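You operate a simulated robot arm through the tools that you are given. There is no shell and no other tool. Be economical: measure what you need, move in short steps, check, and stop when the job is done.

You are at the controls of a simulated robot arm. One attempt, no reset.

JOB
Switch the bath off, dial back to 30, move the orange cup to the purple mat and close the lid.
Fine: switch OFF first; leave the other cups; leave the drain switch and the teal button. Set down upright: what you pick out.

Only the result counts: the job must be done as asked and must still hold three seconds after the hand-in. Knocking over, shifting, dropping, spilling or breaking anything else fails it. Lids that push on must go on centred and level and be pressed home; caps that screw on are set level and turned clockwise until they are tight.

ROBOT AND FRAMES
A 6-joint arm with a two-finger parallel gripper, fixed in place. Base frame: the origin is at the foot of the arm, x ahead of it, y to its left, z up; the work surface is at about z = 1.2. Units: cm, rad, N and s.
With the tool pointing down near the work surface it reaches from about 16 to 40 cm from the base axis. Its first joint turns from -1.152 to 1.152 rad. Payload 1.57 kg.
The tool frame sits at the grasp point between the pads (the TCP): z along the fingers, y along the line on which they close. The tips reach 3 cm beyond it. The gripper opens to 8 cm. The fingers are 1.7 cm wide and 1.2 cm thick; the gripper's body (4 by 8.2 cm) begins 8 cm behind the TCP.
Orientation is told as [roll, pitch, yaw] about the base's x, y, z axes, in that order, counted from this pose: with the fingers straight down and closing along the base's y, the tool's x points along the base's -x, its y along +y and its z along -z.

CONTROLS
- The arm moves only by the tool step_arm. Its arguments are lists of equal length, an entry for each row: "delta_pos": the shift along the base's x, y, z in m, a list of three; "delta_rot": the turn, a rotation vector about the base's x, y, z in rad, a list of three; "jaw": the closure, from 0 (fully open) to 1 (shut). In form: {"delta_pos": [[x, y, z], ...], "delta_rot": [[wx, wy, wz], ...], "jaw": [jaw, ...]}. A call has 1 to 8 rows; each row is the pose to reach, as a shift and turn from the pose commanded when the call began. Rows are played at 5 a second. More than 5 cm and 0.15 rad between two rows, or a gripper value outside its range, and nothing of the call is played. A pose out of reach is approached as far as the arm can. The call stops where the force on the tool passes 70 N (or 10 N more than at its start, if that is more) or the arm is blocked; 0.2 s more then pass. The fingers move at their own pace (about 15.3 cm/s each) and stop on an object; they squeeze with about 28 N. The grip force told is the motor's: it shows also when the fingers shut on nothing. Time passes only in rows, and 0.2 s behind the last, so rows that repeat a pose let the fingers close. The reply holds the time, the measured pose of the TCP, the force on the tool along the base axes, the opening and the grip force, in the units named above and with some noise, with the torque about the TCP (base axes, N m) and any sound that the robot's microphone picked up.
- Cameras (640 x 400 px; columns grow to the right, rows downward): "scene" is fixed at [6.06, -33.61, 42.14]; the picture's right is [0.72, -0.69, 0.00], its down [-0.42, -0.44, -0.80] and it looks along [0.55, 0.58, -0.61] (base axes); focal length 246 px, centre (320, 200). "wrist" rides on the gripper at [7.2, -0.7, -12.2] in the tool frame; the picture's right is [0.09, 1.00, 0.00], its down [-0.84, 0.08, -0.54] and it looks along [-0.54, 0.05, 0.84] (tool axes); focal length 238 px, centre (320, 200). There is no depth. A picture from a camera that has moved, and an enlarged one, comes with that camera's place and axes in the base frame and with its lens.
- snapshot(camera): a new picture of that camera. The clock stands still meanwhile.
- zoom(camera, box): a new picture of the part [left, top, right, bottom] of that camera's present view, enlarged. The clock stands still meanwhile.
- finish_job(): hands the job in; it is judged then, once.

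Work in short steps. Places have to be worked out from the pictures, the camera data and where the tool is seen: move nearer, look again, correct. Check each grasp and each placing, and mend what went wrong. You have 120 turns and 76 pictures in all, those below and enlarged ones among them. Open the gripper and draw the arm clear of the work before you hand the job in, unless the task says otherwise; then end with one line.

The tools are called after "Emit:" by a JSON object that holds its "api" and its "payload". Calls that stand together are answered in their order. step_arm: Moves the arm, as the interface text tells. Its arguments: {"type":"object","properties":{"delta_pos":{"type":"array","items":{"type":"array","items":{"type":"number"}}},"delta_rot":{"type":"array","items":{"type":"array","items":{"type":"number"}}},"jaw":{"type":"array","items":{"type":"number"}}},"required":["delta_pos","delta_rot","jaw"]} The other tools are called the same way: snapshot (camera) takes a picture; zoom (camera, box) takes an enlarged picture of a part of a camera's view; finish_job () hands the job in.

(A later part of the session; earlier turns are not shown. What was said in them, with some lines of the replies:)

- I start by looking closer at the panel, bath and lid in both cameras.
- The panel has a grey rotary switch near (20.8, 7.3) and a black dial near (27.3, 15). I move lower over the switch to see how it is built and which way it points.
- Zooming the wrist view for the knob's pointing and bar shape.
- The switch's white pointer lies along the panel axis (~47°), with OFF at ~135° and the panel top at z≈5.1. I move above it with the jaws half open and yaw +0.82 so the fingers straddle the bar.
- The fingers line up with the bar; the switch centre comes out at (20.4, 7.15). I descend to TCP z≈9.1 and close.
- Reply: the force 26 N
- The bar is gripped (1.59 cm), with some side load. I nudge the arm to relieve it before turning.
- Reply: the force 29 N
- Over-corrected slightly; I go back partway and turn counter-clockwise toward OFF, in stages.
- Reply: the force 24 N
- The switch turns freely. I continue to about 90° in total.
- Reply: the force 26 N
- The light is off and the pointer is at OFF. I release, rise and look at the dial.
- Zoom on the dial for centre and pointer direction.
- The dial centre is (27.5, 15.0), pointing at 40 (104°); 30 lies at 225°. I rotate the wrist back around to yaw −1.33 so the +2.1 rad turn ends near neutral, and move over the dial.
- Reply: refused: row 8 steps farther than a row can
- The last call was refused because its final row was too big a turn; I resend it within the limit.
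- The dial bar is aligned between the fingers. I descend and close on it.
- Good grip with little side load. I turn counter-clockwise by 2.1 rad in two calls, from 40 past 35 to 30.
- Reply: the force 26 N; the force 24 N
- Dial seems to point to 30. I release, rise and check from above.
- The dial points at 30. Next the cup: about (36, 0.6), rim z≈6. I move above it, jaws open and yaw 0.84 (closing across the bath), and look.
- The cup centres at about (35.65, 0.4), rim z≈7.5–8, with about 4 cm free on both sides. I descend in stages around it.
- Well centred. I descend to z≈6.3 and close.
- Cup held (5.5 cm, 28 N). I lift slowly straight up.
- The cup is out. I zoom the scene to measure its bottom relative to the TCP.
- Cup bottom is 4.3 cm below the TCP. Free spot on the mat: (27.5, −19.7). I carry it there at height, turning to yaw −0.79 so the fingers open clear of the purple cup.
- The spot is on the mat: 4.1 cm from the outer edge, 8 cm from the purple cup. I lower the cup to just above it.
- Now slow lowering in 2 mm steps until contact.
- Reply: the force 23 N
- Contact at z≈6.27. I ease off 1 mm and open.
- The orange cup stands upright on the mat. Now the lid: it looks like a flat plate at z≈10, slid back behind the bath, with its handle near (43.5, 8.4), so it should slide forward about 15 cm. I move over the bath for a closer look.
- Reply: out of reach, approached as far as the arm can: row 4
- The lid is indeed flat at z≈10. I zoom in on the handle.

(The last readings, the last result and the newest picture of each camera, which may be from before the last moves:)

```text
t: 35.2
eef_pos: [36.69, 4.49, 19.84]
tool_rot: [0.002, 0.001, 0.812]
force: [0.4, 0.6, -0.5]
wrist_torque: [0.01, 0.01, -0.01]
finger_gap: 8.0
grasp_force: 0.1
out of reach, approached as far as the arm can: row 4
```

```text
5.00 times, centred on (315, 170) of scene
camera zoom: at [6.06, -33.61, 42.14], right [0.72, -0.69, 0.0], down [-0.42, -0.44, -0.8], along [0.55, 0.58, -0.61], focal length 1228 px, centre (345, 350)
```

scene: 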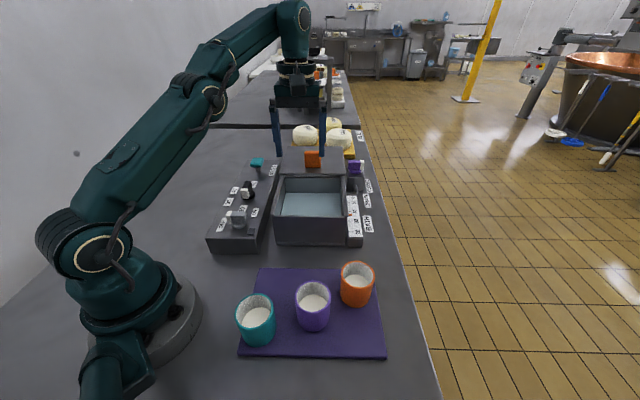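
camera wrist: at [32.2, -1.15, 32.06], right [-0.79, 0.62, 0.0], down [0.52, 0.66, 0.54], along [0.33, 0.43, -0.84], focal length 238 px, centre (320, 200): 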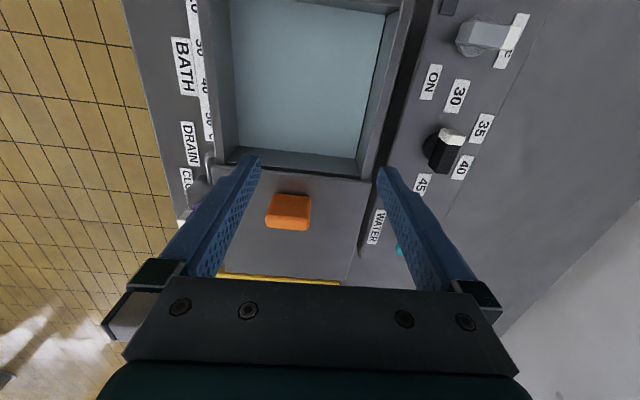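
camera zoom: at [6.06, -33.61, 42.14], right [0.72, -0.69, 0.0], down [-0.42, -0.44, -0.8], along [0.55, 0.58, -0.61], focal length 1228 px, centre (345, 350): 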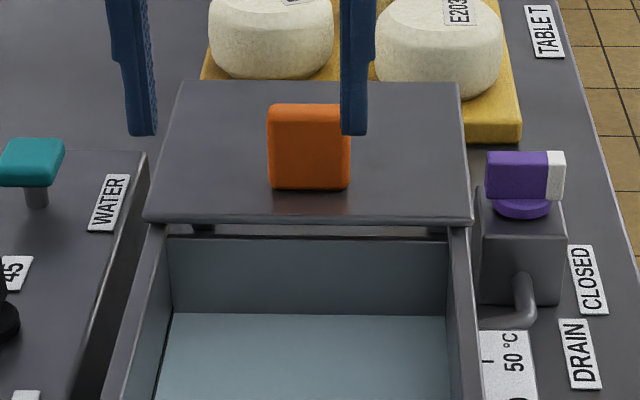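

The handle is an upright slab, about 4 wide, 1.5 thick, z 10–13.8, centred near (43.6, 8.45). It is beyond vertical reach, so I tilt the tool outward 0.5 rad and hover nearby first.

Emit:
{"api": "step_arm", "payload": {"delta_pos": [[-0.005, -0.005, -0.01], [-0.005, -0.005, -0.015], [-0.005, -0.005, -0.02], [-0.005, -0.005, -0.025]], "delta_rot": [[0.09, -0.0862, 0], [0.18, -0.1725, 0], [0.27, -0.259, 0], [0.36, -0.345, 0]], "jaw": [0, 0, 0, 0]}}

Emit:
{"api": "snapshot", "payload": {"camera": "scene"}}

```text
t: 36.2
eef_pos: [36.14, 4.05, 17.53]
tool_rot: [-0.004, -0.504, 0.812]
force: [-0.6, -0.5, 0.2]
wrist_torque: [0.02, 0.0, -0.03]
finger_gap: 8.0
grasp_force: 0.1
```

```text
37 pictures are left
```

scene: 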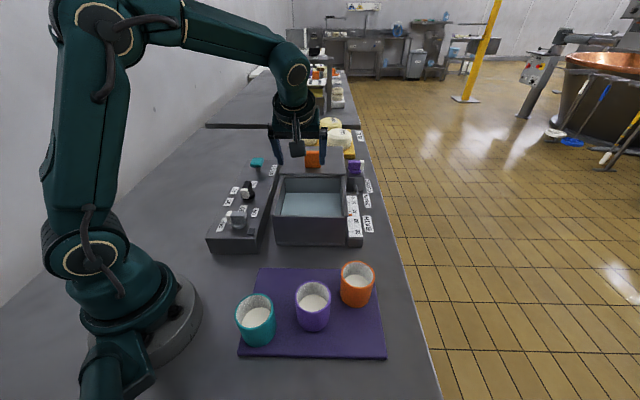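

Tilt works. I move to the pre-grasp point (41.3, 6.0, 17) and look.

Emit:
{"api": "step_arm", "payload": {"delta_pos": [[0.026, 0.01, 0], [0.0516, 0.0195, -0.005]], "delta_rot": [[0, 0, 0], [0, 0, 0]], "jaw": [0, 0]}}

Emit:
{"api": "snapshot", "payload": {"camera": "wrist"}}

Emit:
{"api": "zoom", "payload": {"camera": "scene", "box": [265, 110, 365, 210]}}

```text
t: 36.8
eef_pos: [41.43, 5.97, 17.0]
tool_rot: [-0.001, -0.5, 0.81]
force: [-0.2, -0.5, 0.3]
wrist_torque: [0.04, -0.01, 0.01]
finger_gap: 8.01
grasp_force: 0.1
```

```text
36 pictures are left
camera wrist: at [33.52, -3.22, 24.22], right [-0.78, 0.63, -0.05], down [0.27, 0.4, 0.88], along [0.57, 0.67, -0.48], focal length 238 px, centre (320, 200)
```

wrist: 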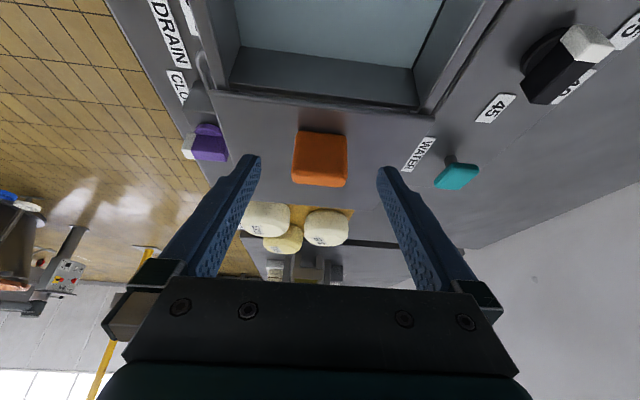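

```text
4.00 times, centred on (315, 160) of scene
camera zoom: at [6.06, -33.61, 42.14], right [0.72, -0.69, 0.0], down [-0.42, -0.44, -0.8], along [0.55, 0.58, -0.61], focal length 983 px, centre (340, 360)
```

zoom: 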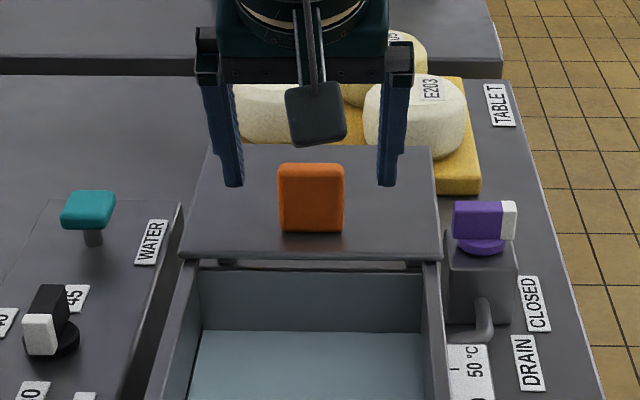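

Handle is centred between the fingers. I advance along the tool axis about 3.8 cm and close.

Emit:
{"api": "step_arm", "payload": {"delta_pos": [[0.006, 0.007, -0.016], [0.012, 0.0135, -0.032], [0.012, 0.0135, -0.032], [0.012, 0.0135, -0.032], [0.012, 0.0135, -0.032]], "delta_rot": [[0, 0, 0], [0, 0, 0], [0, 0, 0], [0, 0, 0], [0, 0, 0]], "jaw": [0, 0, 0.4, 0.8, 0.8]}}

Emit:
{"api": "zoom", "payload": {"camera": "scene", "box": [265, 110, 365, 210]}}

Emit:
{"api": "snapshot", "payload": {"camera": "wrist"}}

```text
t: 38.0
eef_pos: [42.76, 7.22, 13.71]
tool_rot: [-0.003, -0.5, 0.81]
force: [4.6, -2.5, -7.2]
wrist_torque: [0.43, -0.67, -0.37]
finger_gap: 4.19
grasp_force: 45.3
```

```text
4.00 times, centred on (315, 160) of scene
camera zoom: at [6.06, -33.61, 42.14], right [0.72, -0.69, 0.0], down [-0.42, -0.44, -0.8], along [0.55, 0.58, -0.61], focal length 983 px, centre (340, 360)
```

zoom: 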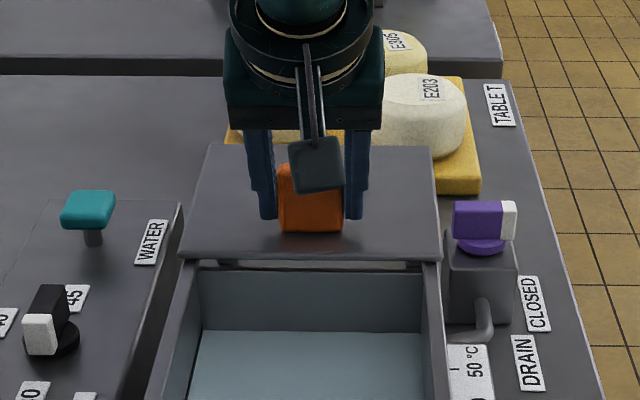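

```text
33 pictures are left
camera wrist: at [34.69, -1.93, 20.99], right [-0.78, 0.63, -0.05], down [0.27, 0.4, 0.88], along [0.57, 0.67, -0.48], focal length 238 px, centre (320, 200)
```

wrist: 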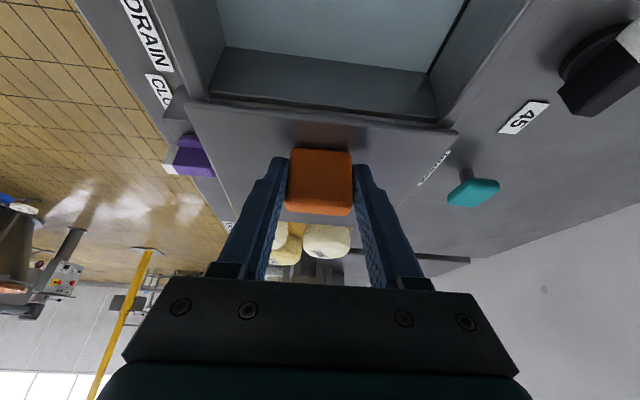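

Handle gripped. I try a 2 cm pull along the bath axis toward the front and read the forces.

Emit:
{"api": "step_arm", "payload": {"delta_pos": [[-0.0035, -0.0036, 0], [-0.007, -0.0072, 0], [-0.0105, -0.0108, 0], [-0.014, -0.0144, 0]], "delta_rot": [[0, 0, 0], [0, 0, 0], [0, 0, 0], [0, 0, 0]], "jaw": [0.8, 0.8, 0.8, 0.8]}}

Emit:
{"api": "zoom", "payload": {"camera": "scene", "box": [265, 110, 365, 210]}}

```text
t: 39.0
eef_pos: [41.15, 5.77, 13.71]
tool_rot: [0.0, -0.498, 0.809]
force: [4.7, -2.4, -3.2]
wrist_torque: [-0.07, 0.13, -0.85]
finger_gap: 4.18
grasp_force: 44.7
```

```text
4.00 times, centred on (315, 160) of scene
camera zoom: at [6.06, -33.61, 42.14], right [0.72, -0.69, 0.0], down [-0.42, -0.44, -0.8], along [0.55, 0.58, -0.61], focal length 983 px, centre (340, 360)
```

zoom: 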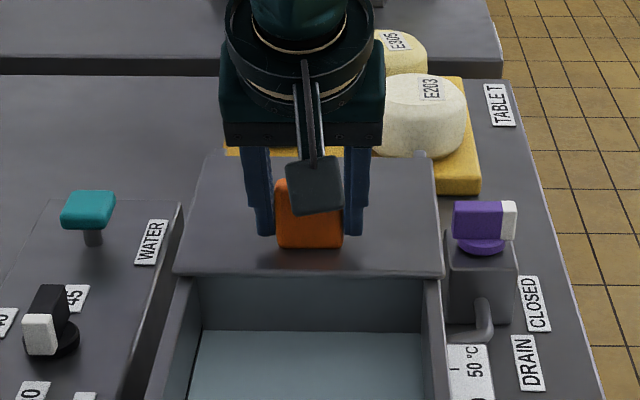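

It slides easily. I continue another 6 cm.

Emit:
{"api": "step_arm", "payload": {"delta_pos": [[-0.007, -0.0073, 0], [-0.014, -0.0145, 0], [-0.021, -0.0218, 0], [-0.028, -0.029, 0], [-0.035, -0.0363, 0], [-0.042, -0.0435, 0]], "delta_rot": [[0, 0, -0.005], [0, 0, -0.01], [0, 0, -0.01], [0, 0, -0.01], [0, 0, -0.01], [0, 0, -0.01]], "jaw": [0.8, 0.8, 0.8, 0.8, 0.8, 0.8]}}

Emit:
{"api": "zoom", "payload": {"camera": "scene", "box": [240, 110, 380, 260]}}

```text
t: 40.4
eef_pos: [36.96, 1.58, 13.82]
tool_rot: [0.003, -0.499, 0.804]
force: [-17.6, 18.7, 2.9]
wrist_torque: [-1.04, -0.6, -0.25]
finger_gap: 4.23
grasp_force: 45.2
```

```text
2.67 times, centred on (310, 185) of scene
camera zoom: at [6.06, -33.6, 42.14], right [0.72, -0.69, 0.0], down [-0.42, -0.44, -0.8], along [0.55, 0.58, -0.61], focal length 655 px, centre (347, 240)
```

zoom: 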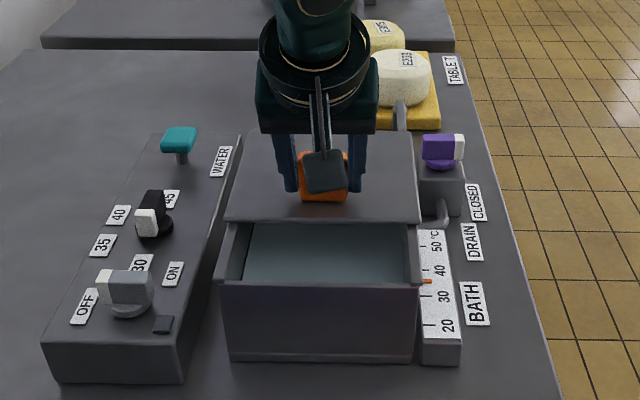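

Some side load builds up (~25 N) – the true axis is closer to 45°. I correct sideways and continue 5 cm.

Emit:
{"api": "step_arm", "payload": {"delta_pos": [[-0.0008, 0.0007, 0], [-0.008, -0.0063, 0], [-0.015, -0.0133, 0], [-0.022, -0.0203, 0], [-0.029, -0.0273, 0], [-0.036, -0.0343, 0]], "delta_rot": [[0, 0, -0.005], [0, 0, -0.01], [0, 0, -0.01], [0, 0, -0.01], [0, 0, -0.01], [0, 0, -0.01]], "jaw": [0.8, 0.8, 0.8, 0.8, 0.8, 0.8]}}

Emit:
{"api": "zoom", "payload": {"camera": "scene", "box": [240, 110, 380, 260]}}

```text
t: 41.8
eef_pos: [33.48, -2.07, 13.69]
tool_rot: [-0.001, -0.498, 0.791]
force: [-11.1, 11.9, -0.1]
wrist_torque: [-0.89, 0.51, -0.62]
finger_gap: 4.17
grasp_force: 45.5
```

```text
2.67 times, centred on (310, 185) of scene
camera zoom: at [6.06, -33.6, 42.14], right [0.72, -0.69, 0.0], down [-0.42, -0.44, -0.8], along [0.55, 0.58, -0.61], focal length 655 px, centre (347, 240)
```

zoom: 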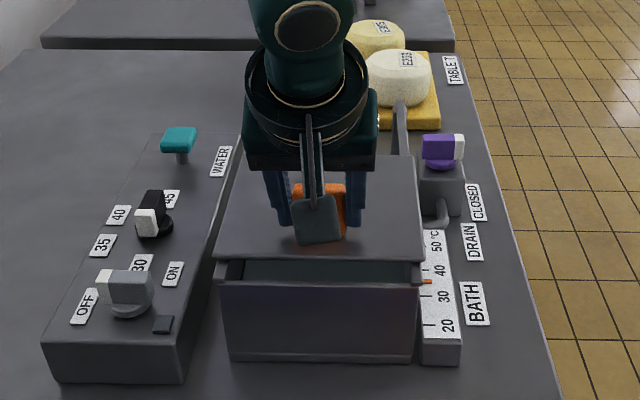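

Nearly closed, about 2.5–3 cm left. I go on gently until it meets the stop.

Emit:
{"api": "step_arm", "payload": {"delta_pos": [[-0.0045, -0.003, 0], [-0.0085, -0.007, 0], [-0.012, -0.0105, 0], [-0.0155, -0.014, 0]], "delta_rot": [[0, 0, -0.005], [0, 0, -0.005], [0, 0, -0.005], [0, 0, -0.005]], "jaw": [0.8, 0.8, 0.8, 0.8]}}

Emit:
{"api": "zoom", "payload": {"camera": "scene", "box": [260, 160, 370, 260]}}

```text
t: 42.8
eef_pos: [31.99, -3.36, 13.73]
tool_rot: [-0.004, -0.503, 0.785]
force: [24.6, 8.1, -22.7]
wrist_torque: [0.72, 1.03, 0.46]
finger_gap: 4.19
grasp_force: 44.6
```

```text
4.00 times, centred on (315, 210) of scene
camera zoom: at [6.07, -33.61, 42.14], right [0.72, -0.69, 0.0], down [-0.42, -0.44, -0.8], along [0.55, 0.58, -0.61], focal length 983 px, centre (340, 160)
```

zoom: 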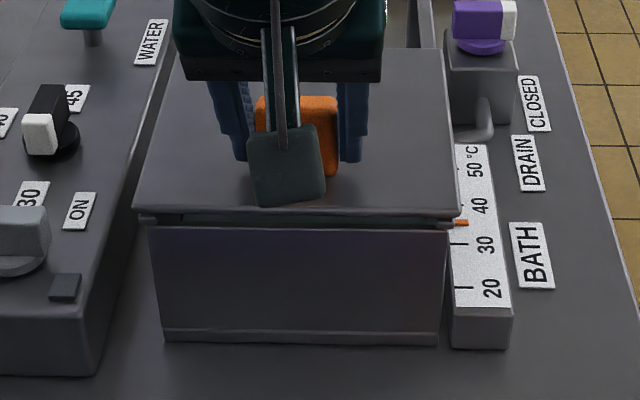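

Axial force is rising (~23 N). I push a little more, with a slight sideways relief, to see if it is at its stop.

Emit:
{"api": "step_arm", "payload": {"delta_pos": [[-0.002, -0.003, 0], [-0.005, -0.006, 0], [-0.005, -0.006, 0]], "delta_rot": [[0, 0, 0], [0, 0, 0], [0, 0, 0]], "jaw": [0.8, 0.8, 0.8]}}

Emit:
{"api": "zoom", "payload": {"camera": "scene", "box": [260, 160, 370, 260]}}

```text
t: 43.6
eef_pos: [31.48, -3.83, 13.91]
tool_rot: [-0.003, -0.509, 0.784]
force: [21.7, 23.8, 4.0]
wrist_torque: [0.35, -0.18, 0.06]
finger_gap: 4.19
grasp_force: 44.7
```

```text
4.00 times, centred on (315, 210) of scene
camera zoom: at [6.06, -33.6, 42.14], right [0.72, -0.69, 0.0], down [-0.42, -0.44, -0.8], along [0.55, 0.58, -0.61], focal length 983 px, centre (340, 160)
```

zoom: 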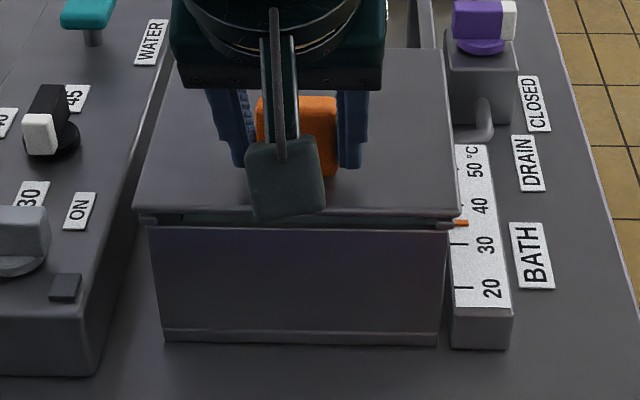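

The lid no longer moves while the fingers slip on the handle, so it is at its stop. I release and withdraw upward.

Emit:
{"api": "step_arm", "payload": {"delta_pos": [[0, 0, 0], [0, 0, 0], [0, 0, 0], [-0.005, -0.005, 0.03], [-0.01, -0.01, 0.07], [-0.015, -0.015, 0.11], [-0.04, -0.02, 0.14]], "delta_rot": [[0, 0, 0], [0, 0, 0], [0, 0, 0], [0, 0, 0], [0, 0, 0], [0, 0, 0], [0, 0, 0]], "jaw": [0.4, 0.1, 0, 0, 0, 0, 0]}}

Emit:
{"api": "snapshot", "payload": {"camera": "wrist"}}

Emit:
{"api": "zoom", "payload": {"camera": "scene", "box": [260, 120, 370, 260]}}

```text
t: 45.2
eef_pos: [27.38, -5.94, 27.78]
tool_rot: [-0.003, -0.499, 0.788]
force: [-0.1, 0.4, -0.6]
wrist_torque: [0.0, 0.01, -0.01]
finger_gap: 7.98
grasp_force: 0.1
```

```text
27 pictures are left
camera wrist: at [19.19, -15.04, 35.06], right [-0.76, 0.65, -0.05], down [0.28, 0.39, 0.88], along [0.58, 0.65, -0.48], focal length 238 px, centre (320, 200)
```

wrist: 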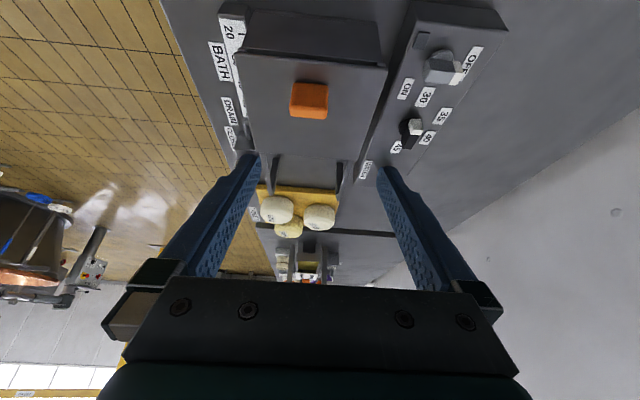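

```text
2.86 times, centred on (315, 190) of scene
camera zoom: at [6.06, -33.61, 42.14], right [0.72, -0.69, 0.0], down [-0.42, -0.44, -0.8], along [0.55, 0.58, -0.61], focal length 702 px, centre (334, 229)
```

zoom: 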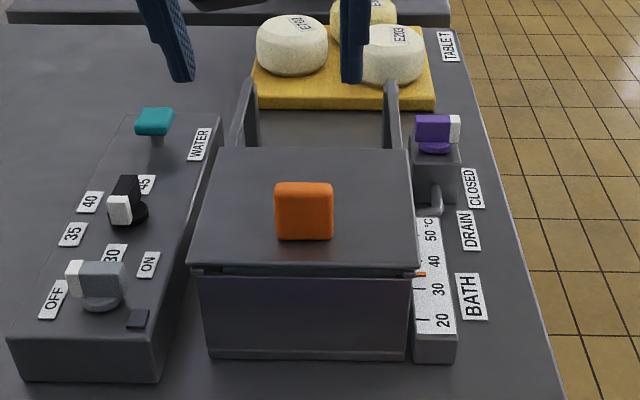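

Checking lid coverage at the front edge with close-ups.

Emit:
{"api": "zoom", "payload": {"camera": "scene", "box": [280, 190, 350, 250]}}

Emit:
{"api": "zoom", "payload": {"camera": "wrist", "box": [210, 0, 410, 190]}}

```text
6.67 times, centred on (315, 220) of scene
camera zoom: at [6.06, -33.61, 42.14], right [0.72, -0.69, 0.0], down [-0.42, -0.44, -0.8], along [0.55, 0.58, -0.61], focal length 1638 px, centre (353, 67)
```

zoom: 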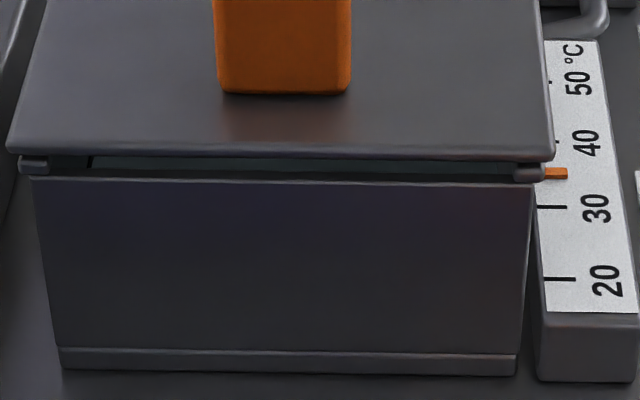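

```text
2.11 times, centred on (310, 95) of wrist
camera zoom: at [19.19, -15.04, 35.06], right [-0.76, 0.65, -0.05], down [0.28, 0.39, 0.88], along [0.58, 0.65, -0.48], focal length 502 px, centre (341, 421)
```

zoom: 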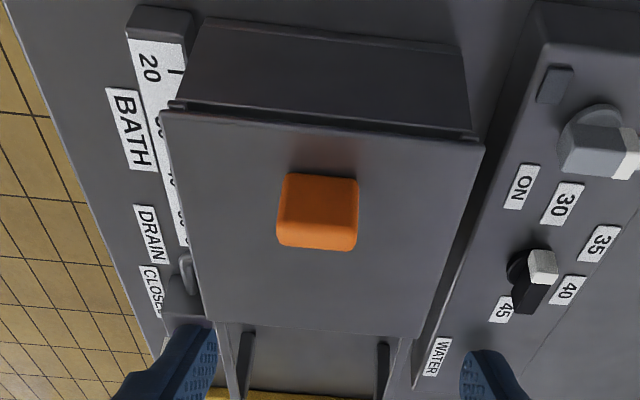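

The lid's front edge looks maybe 0.5 cm short of the front wall, so I want to make sure it is at a real stop. I straighten the tool, close the jaws, and get ready to press from behind the handle.

Emit:
{"api": "step_arm", "payload": {"delta_pos": [[0.01, 0.01, -0.01], [0.03, 0.025, -0.02], [0.05, 0.04, -0.04], [0.07, 0.055, -0.06], [0.078, 0.062, -0.085]], "delta_rot": [[-0.088, 0.088, 0], [-0.177, 0.177, 0], [-0.265, 0.265, 0], [-0.354, 0.353, 0], [-0.354, 0.353, 0]], "jaw": [0.5, 1, 1, 1, 1]}}

Emit:
{"api": "snapshot", "payload": {"camera": "wrist"}}

Emit:
{"api": "zoom", "payload": {"camera": "scene", "box": [260, 120, 370, 260]}}

```text
t: 46.4
eef_pos: [35.17, 0.19, 19.27]
tool_rot: [-0.003, 0.002, 0.786]
force: [-0.1, -0.8, -0.2]
wrist_torque: [-0.01, -0.02, 0.01]
finger_gap: 0.0
grasp_force: 21.4
```

```text
23 pictures are left
camera wrist: at [30.53, -5.31, 31.39], right [-0.77, 0.64, 0.0], down [0.54, 0.65, 0.54], along [0.35, 0.41, -0.84], focal length 238 px, centre (320, 200)
```

wrist: 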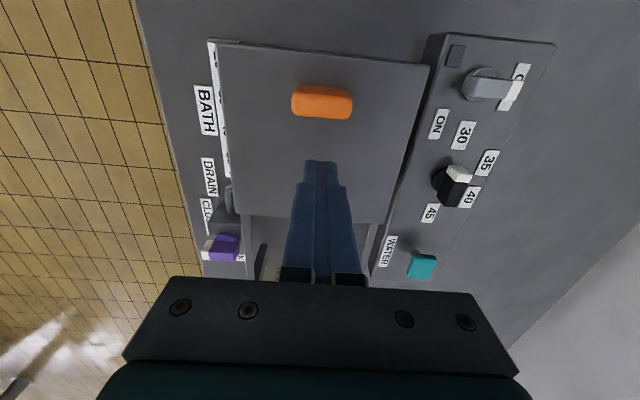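

```text
2.86 times, centred on (315, 190) of scene
camera zoom: at [6.06, -33.61, 42.14], right [0.72, -0.69, 0.0], down [-0.42, -0.44, -0.8], along [0.55, 0.58, -0.61], focal length 702 px, centre (334, 229)
```

zoom: 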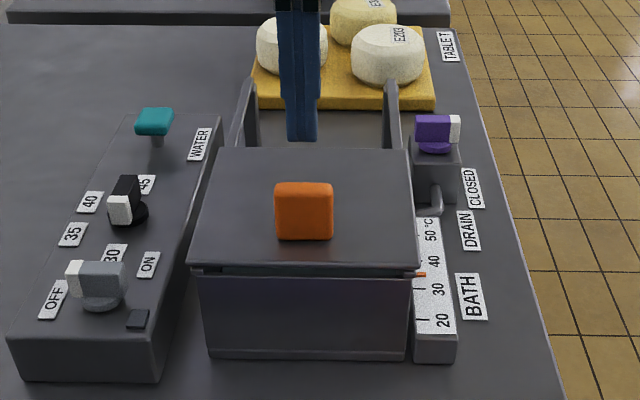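

Zoom on the front edge from this overhead view.

Emit:
{"api": "zoom", "payload": {"camera": "wrist", "box": [200, 20, 320, 100]}}

```text
5.00 times, centred on (260, 60) of wrist
camera zoom: at [30.53, -5.31, 31.39], right [-0.77, 0.64, 0.0], down [0.54, 0.65, 0.54], along [0.35, 0.41, -0.84], focal length 1192 px, centre (620, 900)
```

zoom: 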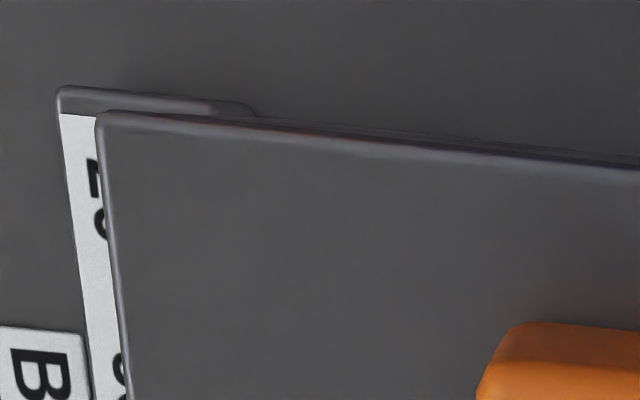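

From above the lid covers the front wall flush. One gentle confirming push from behind the handle: I descend behind it, then press forward.

Emit:
{"api": "step_arm", "payload": {"delta_pos": [[0, 0, -0.03], [0, 0, -0.05]], "delta_rot": [[0, 0, 0], [0, 0, 0]], "jaw": [1, 1]}}

Emit:
{"api": "step_arm", "payload": {"delta_pos": [[-0.003, -0.003, 0], [-0.006, -0.006, 0], [-0.008, -0.008, 0], [-0.01, -0.01, 0]], "delta_rot": [[0, 0, 0], [0, 0, 0], [0, 0, 0], [0, 0, 0]], "jaw": [1, 1, 1, 1]}}

```text
t: 47.0
eef_pos: [35.19, 0.14, 14.22]
tool_rot: [-0.002, 0.0, 0.788]
force: [0.0, -0.2, 0.1]
wrist_torque: [0.01, -0.03, -0.01]
finger_gap: 0.01
grasp_force: 21.8
```

```text
t: 48.0
eef_pos: [34.12, -0.65, 14.29]
tool_rot: [-0.002, 0.0, 0.787]
force: [-0.4, 0.4, -0.1]
wrist_torque: [0.0, -0.02, 0.03]
finger_gap: 0.0
grasp_force: 21.2
```

No contact yet; a few millimetres more.

Emit:
{"api": "step_arm", "payload": {"delta_pos": [[-0.001, -0.001, 0], [-0.002, -0.002, 0], [-0.003, -0.003, 0], [-0.004, -0.004, 0], [-0.005, -0.005, 0]], "delta_rot": [[0, 0, 0], [0, 0, 0], [0, 0, 0], [0, 0, 0], [0, 0, 0]], "jaw": [1, 1, 1, 1, 1]}}

Emit:
{"api": "zoom", "payload": {"camera": "scene", "box": [280, 190, 350, 250]}}

```text
t: 49.2
eef_pos: [33.68, -1.38, 14.33]
tool_rot: [-0.002, 0.0, 0.786]
force: [0.4, -0.5, 0.0]
wrist_torque: [-0.04, 0.0, 0.02]
finger_gap: 0.0
grasp_force: 20.9
```

```text
6.67 times, centred on (315, 220) of scene
camera zoom: at [6.06, -33.61, 42.14], right [0.72, -0.69, 0.0], down [-0.42, -0.44, -0.8], along [0.55, 0.58, -0.61], focal length 1638 px, centre (353, 67)
```

zoom: 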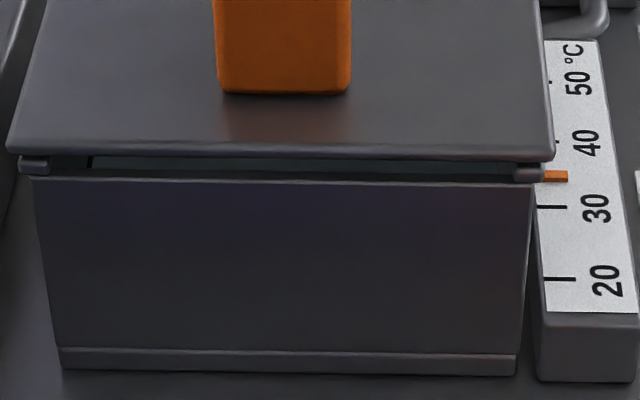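

Still free of contact; I continue forward in small steps.

Emit:
{"api": "step_arm", "payload": {"delta_pos": [[-0.001, -0.001, 0], [-0.0025, -0.0025, 0], [-0.004, -0.004, 0], [-0.005, -0.005, 0], [-0.006, -0.006, 0], [-0.007, -0.007, 0]], "delta_rot": [[0, 0, 0], [0, 0, 0], [0, 0, 0], [0, 0, 0], [0, 0, 0], [0, 0, 0]], "jaw": [1, 1, 1, 1, 1, 1]}}

Emit:
{"api": "zoom", "payload": {"camera": "scene", "box": [280, 190, 350, 250]}}

```text
t: 50.5
eef_pos: [33.56, -1.22, 14.31]
tool_rot: [-0.008, -0.033, 0.787]
force: [5.5, 3.0, -2.0]
wrist_torque: [0.02, 0.06, 0.04]
finger_gap: 0.0
grasp_force: 21.8
stopped in row 6: the force on the tool passed its limit at 72 N (the readings are from after the stop); the commanded pose is now the measured one
```

```text
6.67 times, centred on (315, 220) of scene
camera zoom: at [6.05, -33.61, 42.14], right [0.72, -0.69, 0.0], down [-0.42, -0.44, -0.8], along [0.55, 0.58, -0.61], focal length 1638 px, centre (353, 67)
```

zoom: 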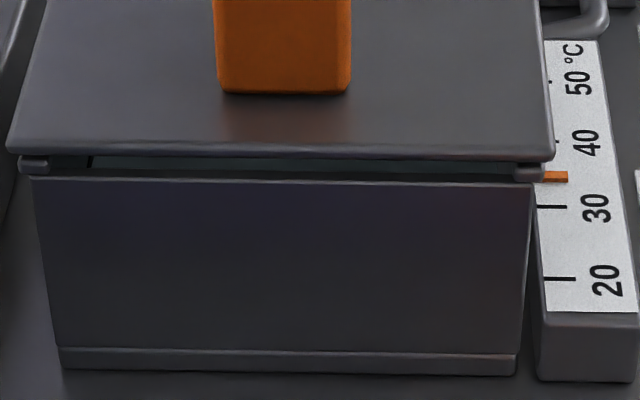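

At 72 N the lid did not budge, so it is fully closed at its stop. I back off the handle, rise and draw the arm clear.

Emit:
{"api": "step_arm", "payload": {"delta_pos": [[0.004, 0.004, 0], [0.006, 0.006, 0.03], [0.0, 0.006, 0.07], [-0.03, 0.006, 0.1], [-0.07, 0.0, 0.12], [-0.1, 0.0, 0.12]], "delta_rot": [[0, 0, 0], [0, 0, 0], [0, 0, 0], [0, 0, 0], [0, 0, 0], [0, 0, 0]], "jaw": [1, 1, 1, 0.5, 0, 0]}}

Emit:
{"api": "snapshot", "payload": {"camera": "scene"}}

Emit:
{"api": "zoom", "payload": {"camera": "scene", "box": [200, 110, 400, 260]}}

```text
t: 51.9
eef_pos: [23.62, -1.39, 26.46]
tool_rot: [-0.006, -0.03, 0.786]
force: [1.0, 0.0, 0.2]
wrist_torque: [-0.04, -0.03, 0.0]
finger_gap: 7.99
grasp_force: 0.1
```

```text
18 pictures are left
```

scene: 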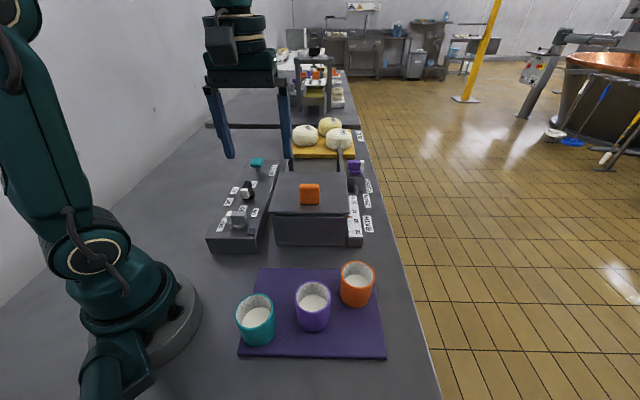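

```text
2.67 times, centred on (300, 185) of scene
camera zoom: at [6.06, -33.61, 42.14], right [0.72, -0.69, 0.0], down [-0.42, -0.44, -0.8], along [0.55, 0.58, -0.61], focal length 655 px, centre (373, 240)
```

zoom: 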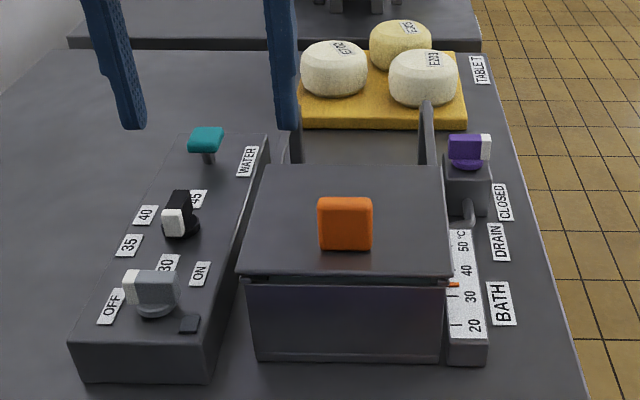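

The last pictures show the switch at OFF with its light out, the dial at 30, and the lid shut. The orange cup is upright on the purple mat and the arm is clear, so I hand in.

Emit:
{"api": "finish_job", "payload": {}}

```text
The job is handed in.
```

The bath is switched off, the dial is at 30, the orange cup stands upright on the purple mat, and the lid is slid shut against its stop. I did not touch the other cups, the drain switch or the teal button.
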